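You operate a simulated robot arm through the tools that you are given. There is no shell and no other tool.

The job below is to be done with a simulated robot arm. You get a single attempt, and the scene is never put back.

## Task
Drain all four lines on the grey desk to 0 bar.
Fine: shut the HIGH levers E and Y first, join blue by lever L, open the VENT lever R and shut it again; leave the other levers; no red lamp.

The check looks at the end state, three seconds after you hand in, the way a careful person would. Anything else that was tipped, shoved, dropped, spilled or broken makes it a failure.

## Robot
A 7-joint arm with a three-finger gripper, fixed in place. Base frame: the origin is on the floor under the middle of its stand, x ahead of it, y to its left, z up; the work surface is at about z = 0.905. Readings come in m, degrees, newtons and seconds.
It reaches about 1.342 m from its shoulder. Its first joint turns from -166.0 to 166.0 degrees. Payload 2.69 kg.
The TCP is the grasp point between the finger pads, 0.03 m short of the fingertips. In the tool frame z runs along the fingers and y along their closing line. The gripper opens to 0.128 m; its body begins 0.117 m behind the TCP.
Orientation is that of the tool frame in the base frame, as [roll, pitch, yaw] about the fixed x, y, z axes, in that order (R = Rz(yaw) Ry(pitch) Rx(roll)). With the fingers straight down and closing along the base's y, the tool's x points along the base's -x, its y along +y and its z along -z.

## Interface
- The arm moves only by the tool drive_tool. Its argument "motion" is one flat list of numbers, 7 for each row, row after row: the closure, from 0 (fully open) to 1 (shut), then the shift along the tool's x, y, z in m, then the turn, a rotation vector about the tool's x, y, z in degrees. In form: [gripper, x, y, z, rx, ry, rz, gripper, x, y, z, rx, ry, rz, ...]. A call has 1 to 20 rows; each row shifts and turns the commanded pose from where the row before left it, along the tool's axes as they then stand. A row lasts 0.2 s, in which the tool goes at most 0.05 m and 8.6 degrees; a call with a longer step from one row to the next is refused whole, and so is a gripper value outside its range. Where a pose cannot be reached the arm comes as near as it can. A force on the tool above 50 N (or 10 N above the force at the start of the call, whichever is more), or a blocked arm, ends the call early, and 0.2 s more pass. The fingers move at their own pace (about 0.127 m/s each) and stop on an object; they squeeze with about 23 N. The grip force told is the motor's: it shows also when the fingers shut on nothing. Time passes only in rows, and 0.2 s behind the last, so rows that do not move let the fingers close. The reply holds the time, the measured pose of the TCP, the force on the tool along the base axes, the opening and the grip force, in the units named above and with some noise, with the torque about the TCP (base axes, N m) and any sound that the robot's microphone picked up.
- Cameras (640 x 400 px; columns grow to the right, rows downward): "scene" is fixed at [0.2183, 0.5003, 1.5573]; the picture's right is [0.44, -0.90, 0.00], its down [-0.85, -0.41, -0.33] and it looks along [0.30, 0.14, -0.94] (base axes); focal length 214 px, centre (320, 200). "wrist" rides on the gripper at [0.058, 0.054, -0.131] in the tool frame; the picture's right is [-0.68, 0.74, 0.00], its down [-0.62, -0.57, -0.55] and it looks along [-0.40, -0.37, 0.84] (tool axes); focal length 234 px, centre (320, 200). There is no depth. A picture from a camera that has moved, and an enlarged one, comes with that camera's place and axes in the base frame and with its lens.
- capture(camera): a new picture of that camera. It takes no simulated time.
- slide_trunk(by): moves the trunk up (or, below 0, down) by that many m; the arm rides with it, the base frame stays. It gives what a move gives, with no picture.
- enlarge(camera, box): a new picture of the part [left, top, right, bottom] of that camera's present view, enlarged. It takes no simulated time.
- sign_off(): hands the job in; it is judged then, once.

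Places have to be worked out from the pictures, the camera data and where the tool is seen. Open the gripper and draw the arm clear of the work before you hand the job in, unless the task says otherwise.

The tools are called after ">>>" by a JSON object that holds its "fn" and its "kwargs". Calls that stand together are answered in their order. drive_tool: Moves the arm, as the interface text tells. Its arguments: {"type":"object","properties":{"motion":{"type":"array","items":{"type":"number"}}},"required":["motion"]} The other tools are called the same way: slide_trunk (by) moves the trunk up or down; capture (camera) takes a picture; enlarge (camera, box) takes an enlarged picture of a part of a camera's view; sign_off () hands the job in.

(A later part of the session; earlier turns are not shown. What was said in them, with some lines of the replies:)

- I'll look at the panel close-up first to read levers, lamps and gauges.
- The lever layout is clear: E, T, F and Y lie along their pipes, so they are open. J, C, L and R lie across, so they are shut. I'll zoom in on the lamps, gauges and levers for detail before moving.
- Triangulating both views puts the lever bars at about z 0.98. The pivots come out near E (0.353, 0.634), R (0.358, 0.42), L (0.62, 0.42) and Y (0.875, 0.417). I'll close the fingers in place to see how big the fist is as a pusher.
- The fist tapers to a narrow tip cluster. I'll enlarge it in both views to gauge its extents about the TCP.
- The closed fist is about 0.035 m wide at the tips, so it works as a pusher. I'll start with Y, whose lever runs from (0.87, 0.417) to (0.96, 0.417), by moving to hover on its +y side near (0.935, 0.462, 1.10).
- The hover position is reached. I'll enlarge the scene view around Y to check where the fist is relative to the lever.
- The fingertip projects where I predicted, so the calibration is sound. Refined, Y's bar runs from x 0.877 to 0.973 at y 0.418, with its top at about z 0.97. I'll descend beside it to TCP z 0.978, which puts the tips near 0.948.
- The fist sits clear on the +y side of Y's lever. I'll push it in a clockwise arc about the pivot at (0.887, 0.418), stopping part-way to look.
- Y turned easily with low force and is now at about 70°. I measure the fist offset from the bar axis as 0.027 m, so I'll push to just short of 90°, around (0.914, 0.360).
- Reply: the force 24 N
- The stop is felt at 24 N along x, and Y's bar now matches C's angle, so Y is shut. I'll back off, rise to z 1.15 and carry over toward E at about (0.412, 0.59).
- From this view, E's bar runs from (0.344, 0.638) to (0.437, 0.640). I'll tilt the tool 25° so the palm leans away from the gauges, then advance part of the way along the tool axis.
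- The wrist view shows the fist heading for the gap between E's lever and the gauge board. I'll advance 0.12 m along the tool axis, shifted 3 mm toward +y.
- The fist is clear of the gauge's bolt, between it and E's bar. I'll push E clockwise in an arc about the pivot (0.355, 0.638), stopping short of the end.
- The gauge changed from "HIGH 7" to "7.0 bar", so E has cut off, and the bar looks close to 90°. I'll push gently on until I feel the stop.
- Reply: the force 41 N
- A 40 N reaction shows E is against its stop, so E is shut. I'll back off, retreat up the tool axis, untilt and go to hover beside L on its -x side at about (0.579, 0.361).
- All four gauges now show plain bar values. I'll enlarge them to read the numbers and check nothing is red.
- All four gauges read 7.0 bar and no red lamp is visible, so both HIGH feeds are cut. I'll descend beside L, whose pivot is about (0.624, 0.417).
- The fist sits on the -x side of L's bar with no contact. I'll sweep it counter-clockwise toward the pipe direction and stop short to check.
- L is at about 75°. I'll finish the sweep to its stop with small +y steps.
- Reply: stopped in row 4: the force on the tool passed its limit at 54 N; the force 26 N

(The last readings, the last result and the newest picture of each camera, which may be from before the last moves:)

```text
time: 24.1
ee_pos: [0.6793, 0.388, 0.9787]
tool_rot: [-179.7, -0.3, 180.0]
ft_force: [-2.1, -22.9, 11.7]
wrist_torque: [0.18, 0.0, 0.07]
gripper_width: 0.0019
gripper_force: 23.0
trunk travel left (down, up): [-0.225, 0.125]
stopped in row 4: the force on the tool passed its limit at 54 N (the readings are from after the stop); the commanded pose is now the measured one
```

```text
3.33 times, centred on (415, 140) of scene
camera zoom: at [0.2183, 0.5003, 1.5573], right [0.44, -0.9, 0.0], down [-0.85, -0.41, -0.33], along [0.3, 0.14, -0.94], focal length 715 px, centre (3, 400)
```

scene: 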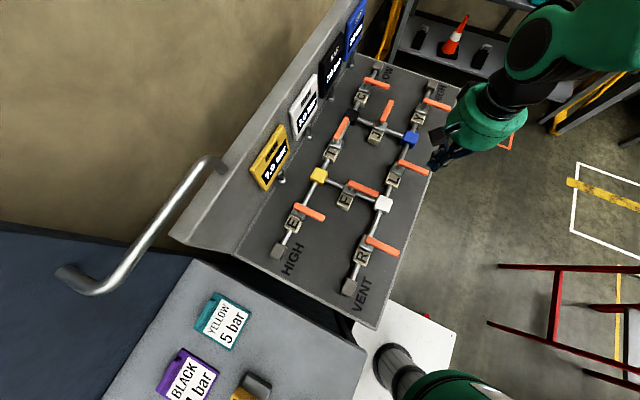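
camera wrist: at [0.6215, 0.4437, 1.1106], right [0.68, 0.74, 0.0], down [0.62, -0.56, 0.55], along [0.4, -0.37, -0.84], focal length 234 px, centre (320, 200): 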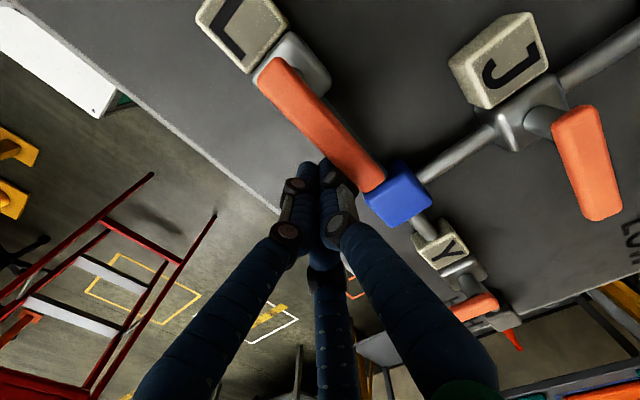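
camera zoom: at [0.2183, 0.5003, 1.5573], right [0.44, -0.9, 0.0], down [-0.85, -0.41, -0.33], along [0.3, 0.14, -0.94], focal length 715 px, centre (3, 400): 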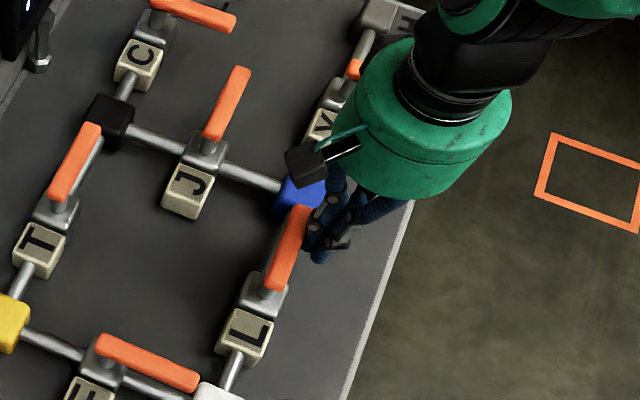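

L has reached its stop along the pipe, so blue is joined to white. I'll back off, rise and move over to R's -x side near (0.315, 0.36).

>>> {"fn": "drive_tool", "kwargs": {"motion": [1, 0, -0.022, 0, 0, 0, 0, 1, 0, 0, -0.04, 0, 0, 0, 1, 0, 0, -0.04, 0, 0, 0, 1, 0, 0, -0.04, 0, 0, 0, 1, 0.0405, -0.0007, 0, 0, 0, 0, 1, 0.0405, -0.0007, 0, 0, 0, 0, 1, 0.0405, -0.0007, 0, 0, 0, 0, 1, 0.0405, -0.0007, 0, 0, 0, 0, 1, 0.0405, -0.0007, 0, 0, 0, 0, 1, 0.0405, -0.0007, 0, 0, 0, 0, 1, 0.0405, -0.0007, 0, 0, 0, 0, 1, 0.0405, -0.0007, 0, 0, 0, 0, 1, 0.0405, -0.0007, 0, 0, 0, 0]}}

>>> {"fn": "capture", "kwargs": {"camera": "wrist"}}

>>> {"fn": "capture", "kwargs": {"camera": "scene"}}

>>> {"fn": "enlarge", "kwargs": {"camera": "scene", "box": [240, 0, 380, 200]}}

```text
time: 26.9
ee_pos: [0.3156, 0.3636, 1.0993]
tool_rot: [-179.8, -0.1, -180.0]
ft_force: [0.2, 0.4, 0.5]
wrist_torque: [0.03, 0.03, 0.02]
gripper_width: 0.0025
gripper_force: 22.6
trunk travel left (down, up): [-0.225, 0.125]
```

```text
taken
camera wrist: at [0.2573, 0.4197, 1.2301], right [0.68, 0.74, 0.0], down [0.62, -0.56, 0.55], along [0.4, -0.37, -0.84], focal length 234 px, centre (320, 200)
```

wrist: 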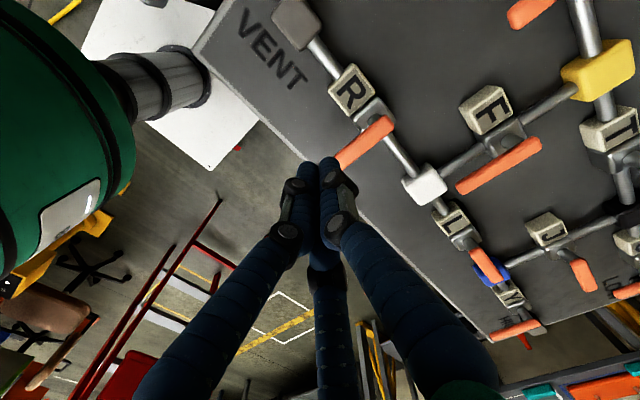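

```text
taken
```

scene: 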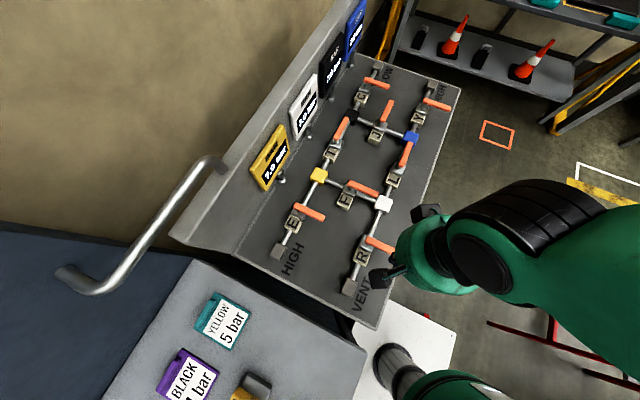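

```text
2.00 times, centred on (310, 100) of scene
camera zoom: at [0.2183, 0.5003, 1.5573], right [0.44, -0.9, 0.0], down [-0.85, -0.41, -0.33], along [0.3, 0.14, -0.94], focal length 429 px, centre (340, 400)
```

zoom: 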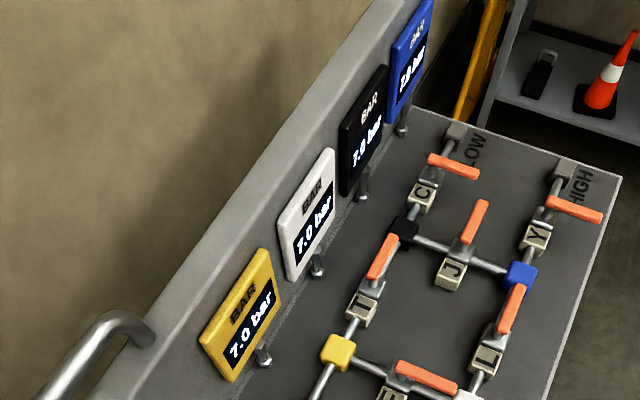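

Gauges are still at 7.0 bar with L open. From this view R's pivot is about (0.360, 0.417), so I'll descend on its -x side.

>>> {"fn": "drive_tool", "kwargs": {"motion": [1, 0, -0.001, 0.02, 0, 0, 0, 1, 0, -0.001, 0.02, 0, 0, 0, 1, 0, -0.001, 0.02, 0, 0, 0, 1, 0, -0.001, 0.02, 0, 0, 0, 1, 0, 0, 0.02, 0, 0, 0, 1, 0, 0, 0.013, 0, 0, 0, 1, 0, 0, 0.007, 0, 0, 0]}}

>>> {"fn": "capture", "kwargs": {"camera": "wrist"}}

>>> {"fn": "capture", "kwargs": {"camera": "scene"}}

```text
time: 28.5
ee_pos: [0.3153, 0.3582, 0.9796]
tool_rot: [-179.8, -0.1, 180.0]
ft_force: [0.6, 0.2, -0.6]
wrist_torque: [-0.03, -0.01, 0.03]
gripper_width: 0.0025
gripper_force: 22.8
trunk travel left (down, up): [-0.225, 0.125]
```

```text
taken
camera wrist: at [0.2571, 0.4141, 1.1105], right [0.68, 0.74, 0.0], down [0.62, -0.56, 0.55], along [0.4, -0.37, -0.84], focal length 234 px, centre (320, 200)
```

wrist: 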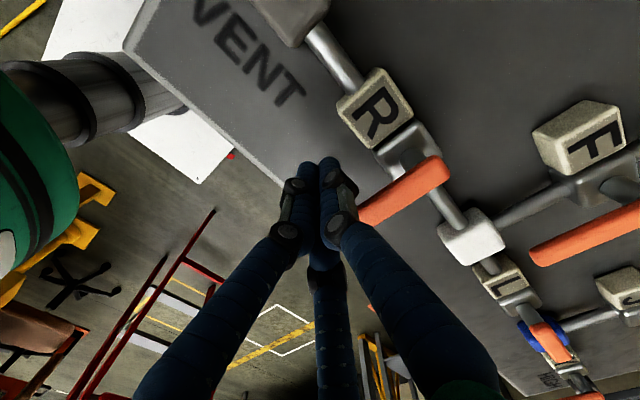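

```text
taken
```

scene: 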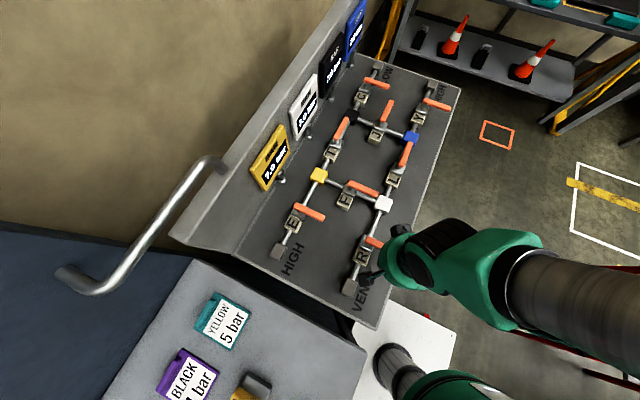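

The geometry is the same as it was at L, so I'll use the same counter-clockwise sweep to open R and then ease gently to the stop.

>>> {"fn": "drive_tool", "kwargs": {"motion": [1, -0.0178, 0, 0, 0, 0, 0, 1, -0.0159, -0.005, 0, 0, 0, 0, 1, -0.0167, -0.0008, 0, 0, 0, 0, 1, -0.0163, 0.0037, 0, 0, 0, 0, 1, -0.0148, 0.0077, 0, 0, 0, 0, 1, -0.0123, 0.0113, 0, 0, 0, 0, 1, -0.0081, 0.0105, 0, 0, 0, 0, 1, 0, 0.003, 0, 0, 0, 0]}}

>>> {"fn": "capture", "kwargs": {"camera": "wrist"}}

>>> {"fn": "capture", "kwargs": {"camera": "scene"}}

>>> {"fn": "enlarge", "kwargs": {"camera": "scene", "box": [240, 0, 380, 200]}}

```text
time: 30.3
ee_pos: [0.4172, 0.3882, 0.9784]
tool_rot: [-179.7, -0.2, -179.9]
ft_force: [3.9, -18.2, 3.1]
wrist_torque: [0.06, 0.0, -0.1]
gripper_width: 0.002
gripper_force: 22.5
trunk travel left (down, up): [-0.225, 0.125]
```

```text
taken
camera wrist: at [0.3585, 0.4431, 1.1097], right [0.68, 0.74, -0.01], down [0.62, -0.56, 0.55], along [0.4, -0.38, -0.84], focal length 234 px, centre (320, 200)
```

wrist: 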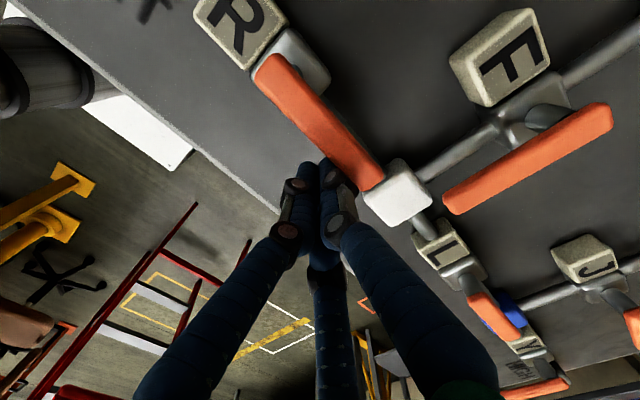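

```text
taken
```

scene: 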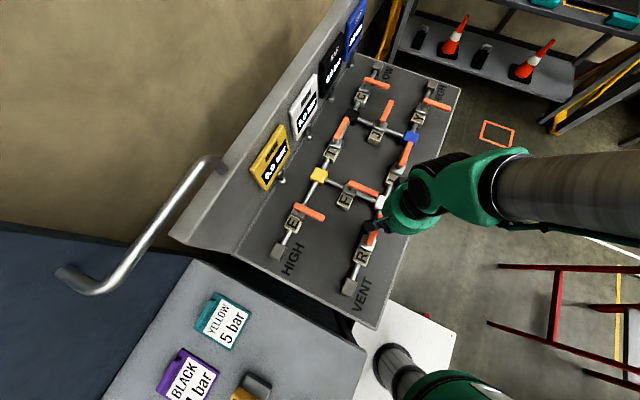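

```text
2.00 times, centred on (310, 100) of scene
camera zoom: at [0.2183, 0.5003, 1.5573], right [0.44, -0.9, 0.0], down [-0.85, -0.41, -0.33], along [0.3, 0.14, -0.94], focal length 429 px, centre (340, 400)
```

zoom: 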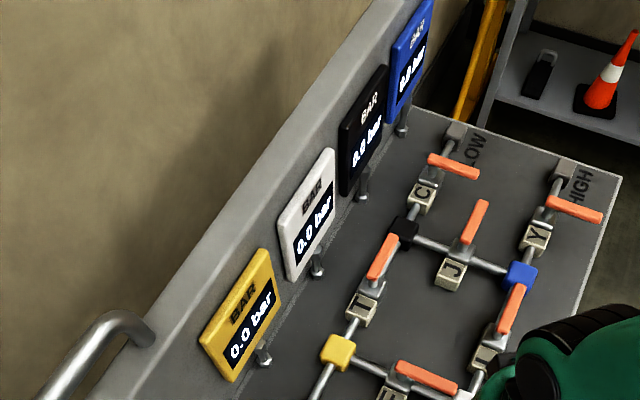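

All four gauges read 0.0 bar, and R is against its open stop. Next I'll lift over R's bar and come down on its +y side at about (0.417, 0.463) to shut it again.

>>> {"fn": "drive_tool", "kwargs": {"motion": [1, 0, -0.022, 0, 0, 0, 0, 1, 0, 0, -0.04, 0, 0, 0, 1, 0, 0, -0.04, 0, 0, 0, 1, 0, 0.0325, 0, 0, 0, 0, 1, 0, 0.0325, 0, 0, 0, 0, 1, 0, 0.0325, 0, 0, 0, 0, 1, 0, 0, 0.01, 0, 0, 0, 1, 0, 0, 0, 0, 0, 0]}}

>>> {"fn": "capture", "kwargs": {"camera": "wrist"}}

>>> {"fn": "enlarge", "kwargs": {"camera": "scene", "box": [300, 140, 440, 280]}}

```text
time: 32.1
ee_pos: [0.4159, 0.4654, 1.0497]
tool_rot: [-179.8, -0.1, 180.0]
ft_force: [-0.9, -0.7, -0.4]
wrist_torque: [-0.04, 0.05, 0.0]
gripper_width: 0.0024
gripper_force: 23.2
trunk travel left (down, up): [-0.225, 0.125]
```

```text
taken
camera wrist: at [0.3584, 0.521, 1.18], right [0.68, 0.74, 0.0], down [0.62, -0.56, 0.55], along [0.4, -0.37, -0.84], focal length 234 px, centre (320, 200)
```

wrist: 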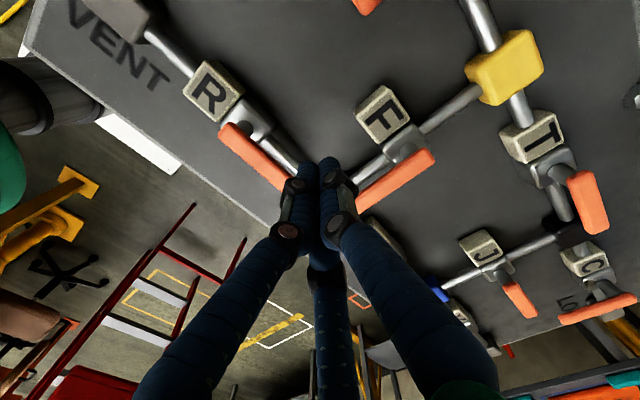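

```text
2.86 times, centred on (370, 210) of scene
camera zoom: at [0.2183, 0.5003, 1.5573], right [0.44, -0.9, 0.0], down [-0.85, -0.41, -0.33], along [0.3, 0.14, -0.94], focal length 613 px, centre (177, 171)
```

zoom: 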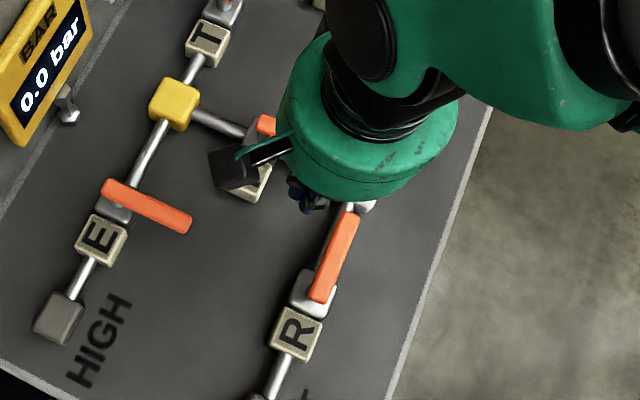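

R's bar lies along the pipe with its near end at (0.353, 0.418), and the fist is above its +y side, clear of F. I'll descend to z 0.979.

>>> {"fn": "drive_tool", "kwargs": {"motion": [1, 0, 0, 0.02, 0, 0, 0, 1, 0, 0, 0.02, 0, 0, 0, 1, 0, 0, 0.02, 0, 0, 0, 1, 0, 0, 0.011, 0, 0, 0]}}

>>> {"fn": "capture", "kwargs": {"camera": "wrist"}}

```text
time: 33.1
ee_pos: [0.417, 0.4652, 0.9777]
tool_rot: [-179.8, -0.1, -180.0]
ft_force: [-0.2, 0.3, 0.2]
wrist_torque: [-0.01, 0.05, 0.01]
gripper_width: 0.0022
gripper_force: 22.8
trunk travel left (down, up): [-0.225, 0.125]
```

```text
taken
camera wrist: at [0.3587, 0.5206, 1.1086], right [0.68, 0.74, 0.0], down [0.62, -0.56, 0.55], along [0.4, -0.37, -0.84], focal length 234 px, centre (320, 200)
```

wrist: 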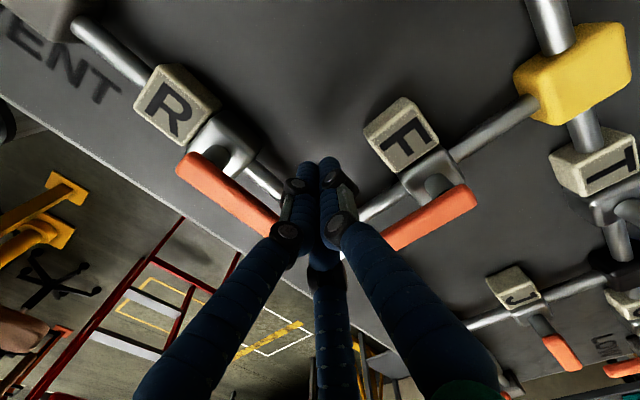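

The position beside R matches the one I used at Y, so I'll sweep clockwise with the same arc to shut R and ease to the stop.

>>> {"fn": "drive_tool", "kwargs": {"motion": [1, 0.002, -0.016, 0, 0, 0, 0, 1, -0.0055, -0.0138, 0, 0, 0, 0, 1, -0.0021, -0.0162, 0, 0, 0, 0, 1, 0.0021, -0.0162, 0, 0, 0, 0, 1, 0.0063, -0.0151, 0, 0, 0, 0, 1, 0.0099, -0.013, 0, 0, 0, 0, 1, 0.0095, -0.008, 0, 0, 0, 0, 1, 0.008, -0.005, 0, 0, 0, 0, 1, 0.002, 0, 0, 0, 0, 0, 1, 0.001, 0, 0, 0, 0, 0]}}

>>> {"fn": "capture", "kwargs": {"camera": "wrist"}}

>>> {"fn": "enlarge", "kwargs": {"camera": "scene", "box": [240, 120, 440, 320]}}

```text
time: 35.3
ee_pos: [0.3849, 0.3637, 0.9797]
tool_rot: [-179.9, -0.2, -180.0]
ft_force: [5.3, -2.0, -0.2]
wrist_torque: [0.0, -0.01, 0.04]
gripper_width: 0.0024
gripper_force: 22.9
trunk travel left (down, up): [-0.225, 0.125]
```

```text
taken
camera wrist: at [0.3259, 0.4175, 1.1094], right [0.68, 0.74, 0.0], down [0.62, -0.56, 0.55], along [0.4, -0.37, -0.84], focal length 234 px, centre (320, 200)
```

wrist: 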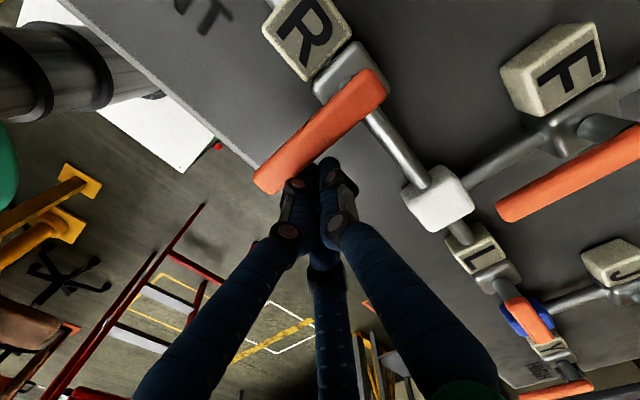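

```text
2.00 times, centred on (340, 220) of scene
camera zoom: at [0.2183, 0.5003, 1.5573], right [0.44, -0.9, 0.0], down [-0.85, -0.41, -0.33], along [0.3, 0.14, -0.94], focal length 429 px, centre (280, 160)
```

zoom: 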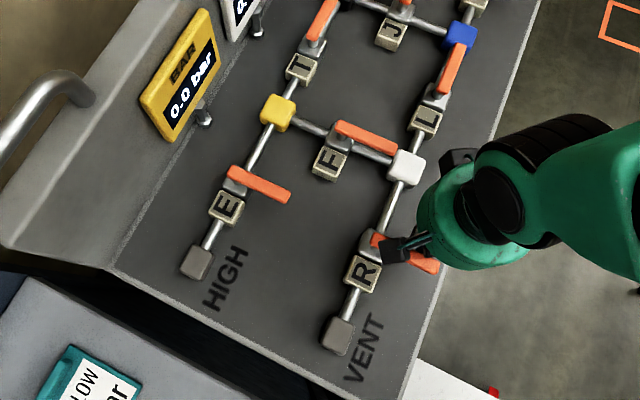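

The reaction is only 5 N, so R is just at its stop or a hair short. I'll nudge it 3 mm more to seat it.

>>> {"fn": "drive_tool", "kwargs": {"motion": [1, 0.002, 0, 0, 0, 0, 0, 1, 0.001, 0, 0, 0, 0, 0]}}

>>> {"fn": "enlarge", "kwargs": {"camera": "wrist", "box": [220, 30, 420, 230]}}

```text
time: 35.9
ee_pos: [0.3837, 0.3626, 0.9802]
tool_rot: [-179.9, -0.1, -180.0]
ft_force: [27.4, -5.9, -2.9]
wrist_torque: [0.03, -0.07, 0.28]
gripper_width: 0.0024
gripper_force: 23.1
trunk travel left (down, up): [-0.225, 0.125]
```

```text
2.00 times, centred on (320, 130) of wrist
camera zoom: at [0.3247, 0.4174, 1.1098], right [0.68, 0.74, 0.0], down [0.62, -0.56, 0.55], along [0.4, -0.37, -0.84], focal length 468 px, centre (320, 340)
```

zoom: 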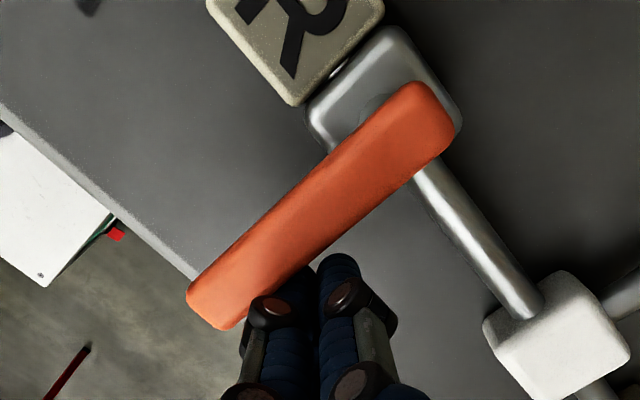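

R is seated at its shut stop with 27 N. I'll back off, rise well clear, return toward the start pose and open the gripper.

>>> {"fn": "drive_tool", "kwargs": {"motion": [1, -0.022, 0, 0, 0, 0, 0, 1, 0, 0, -0.045, 0, 0, 0, 1, 0, 0, -0.045, 0, 0, 0, 1, 0, 0, -0.045, 0, 0, 0, 1, 0, 0, -0.045, 0, 0, 0, 1, 0, 0, -0.045, 0, 0, 0, 1, 0, 0, -0.045, 0, 0, 0, 1, -0.0366, -0.012, 0, 0, 0, 0, 1, -0.0366, -0.012, 0, 0, 0, 0, 1, -0.0366, -0.012, 0, 0, 0, 0, 1, -0.0366, -0.012, 0, 0, 0, 0, 1, -0.0366, -0.012, 0, 0, 0, 0, 0, 0, 0, 0, 0, 0, 0, 0, 0, 0, 0, 0, 0, 0, 0, 0, 0, 0, 0, 0, 0, 0, 0, 0, 0, 0, 0, 0]}}

>>> {"fn": "capture", "kwargs": {"camera": "scene"}}

>>> {"fn": "enlarge", "kwargs": {"camera": "scene", "box": [240, 0, 380, 200]}}

>>> {"fn": "enlarge", "kwargs": {"camera": "scene", "box": [240, 120, 440, 320]}}

>>> {"fn": "enlarge", "kwargs": {"camera": "scene", "box": [330, 50, 470, 200]}}

```text
time: 39.3
ee_pos: [0.5862, 0.3027, 1.2493]
tool_rot: [-179.8, -0.1, -180.0]
ft_force: [0.9, 0.2, 0.7]
wrist_torque: [0.02, 0.03, 0.0]
gripper_width: 0.128
gripper_force: 0.0
trunk travel left (down, up): [-0.225, 0.125]
```

```text
taken
```

scene: 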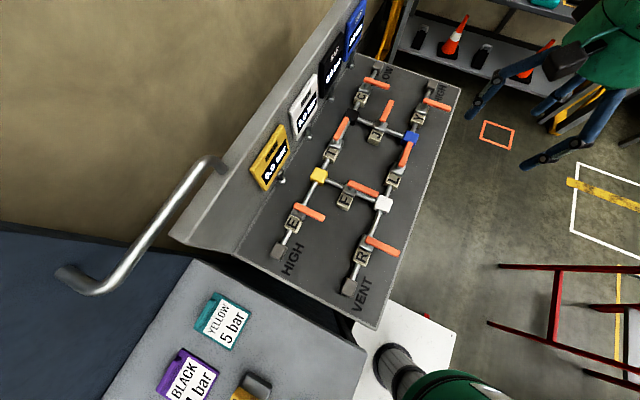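

```text
2.00 times, centred on (310, 100) of scene
camera zoom: at [0.2183, 0.5003, 1.5573], right [0.44, -0.9, 0.0], down [-0.85, -0.41, -0.33], along [0.3, 0.14, -0.94], focal length 429 px, centre (340, 400)
```

zoom: 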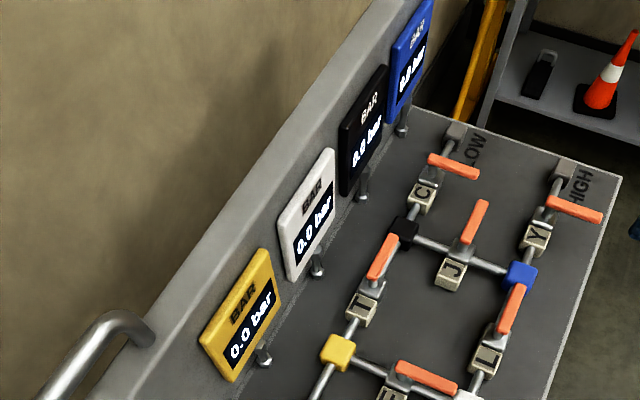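

```text
2.00 times, centred on (340, 220) of scene
camera zoom: at [0.2183, 0.5003, 1.5573], right [0.44, -0.9, 0.0], down [-0.85, -0.41, -0.33], along [0.3, 0.14, -0.94], focal length 429 px, centre (280, 160)
```

zoom: 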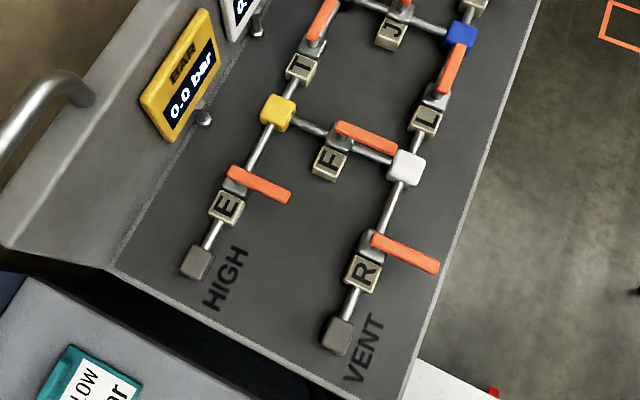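

```text
2.67 times, centred on (400, 125) of scene
camera zoom: at [0.2183, 0.5003, 1.5573], right [0.44, -0.9, 0.0], down [-0.85, -0.41, -0.33], along [0.3, 0.14, -0.94], focal length 572 px, centre (107, 400)
```

zoom: 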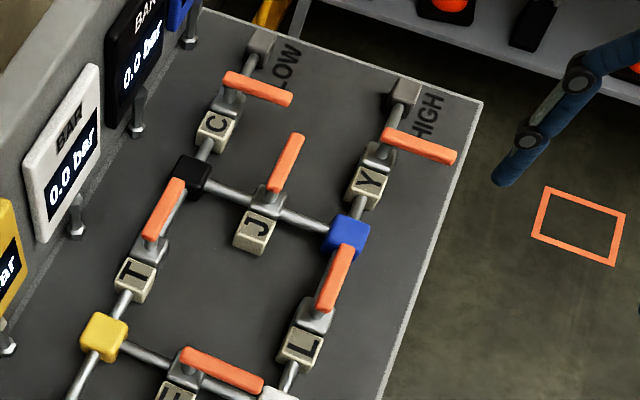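

All four gauges read 0.0 bar. E, Y and R are shut, L is open, and T, F, J and C are unchanged. I'll take a close look at the small red item near the white cabinet, which has been there since the start, to be sure it isn't a warning lamp.

>>> {"fn": "enlarge", "kwargs": {"camera": "scene", "box": [390, 290, 460, 345]}}

>>> {"fn": "capture", "kwargs": {"camera": "wrist"}}

```text
7.27 times, centred on (425, 318) of scene
camera zoom: at [0.2183, 0.5003, 1.5573], right [0.44, -0.9, 0.0], down [-0.85, -0.41, -0.33], along [0.3, 0.14, -0.94], focal length 1560 px, centre (-444, -654)
```

zoom: 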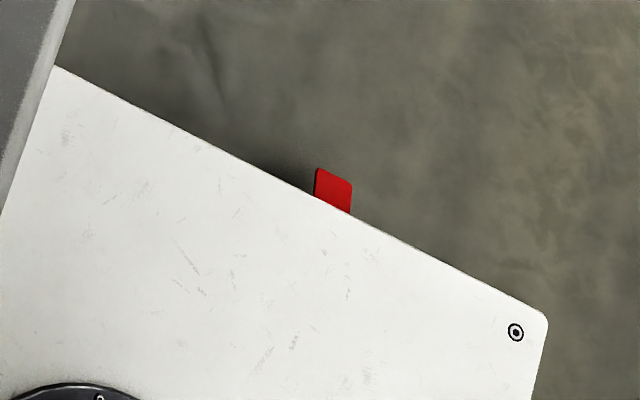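

```text
taken
camera wrist: at [0.5283, 0.3582, 1.3802], right [0.68, 0.74, 0.0], down [0.62, -0.56, 0.55], along [0.4, -0.37, -0.84], focal length 234 px, centre (320, 200)
```

wrist: 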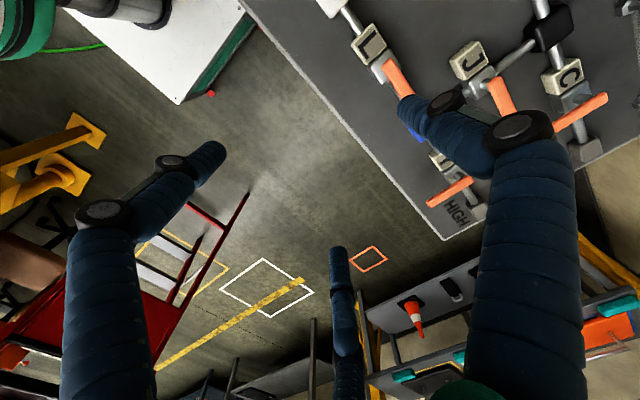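

The red item is just a switch on the robot's own stand and looks the same as at the start. The gauges read 0.0 bar, the levers are as asked, the gripper is open and the arm is clear, so I'm handing in.

>>> {"fn": "sign_off", "kwargs": {}}

```text
The job is handed in.
```

All four lines on the grey desk are drained: the yellow, white, black and blue gauges each read 0.0 bar when I handed in.

- **HIGH levers:** I shut Y first, then E. Both are against their stops, and all four gauges read 7.0 bar once the feeds were cut.
- **Blue line:** I opened L to join blue to the white line, and left it open.
- **VENT:** I opened R, the gauges dropped to 0.0 bar, and I shut it again to its stop.
- **Other levers:** T, F, J and C are as they were at the start.
- **Red lamp:** I saw no red lamp in any picture. The only red thing nearby is what looks like a switch on the robot's stand, unchanged since the start.

Opening L, the push onto its stop briefly passed the 50 N limit (54 N) and that move ended early. The lever was already fully along the pipe, and I saw no damage. Nothing else was touched. The gripper is open and the arm is clear of the desk.
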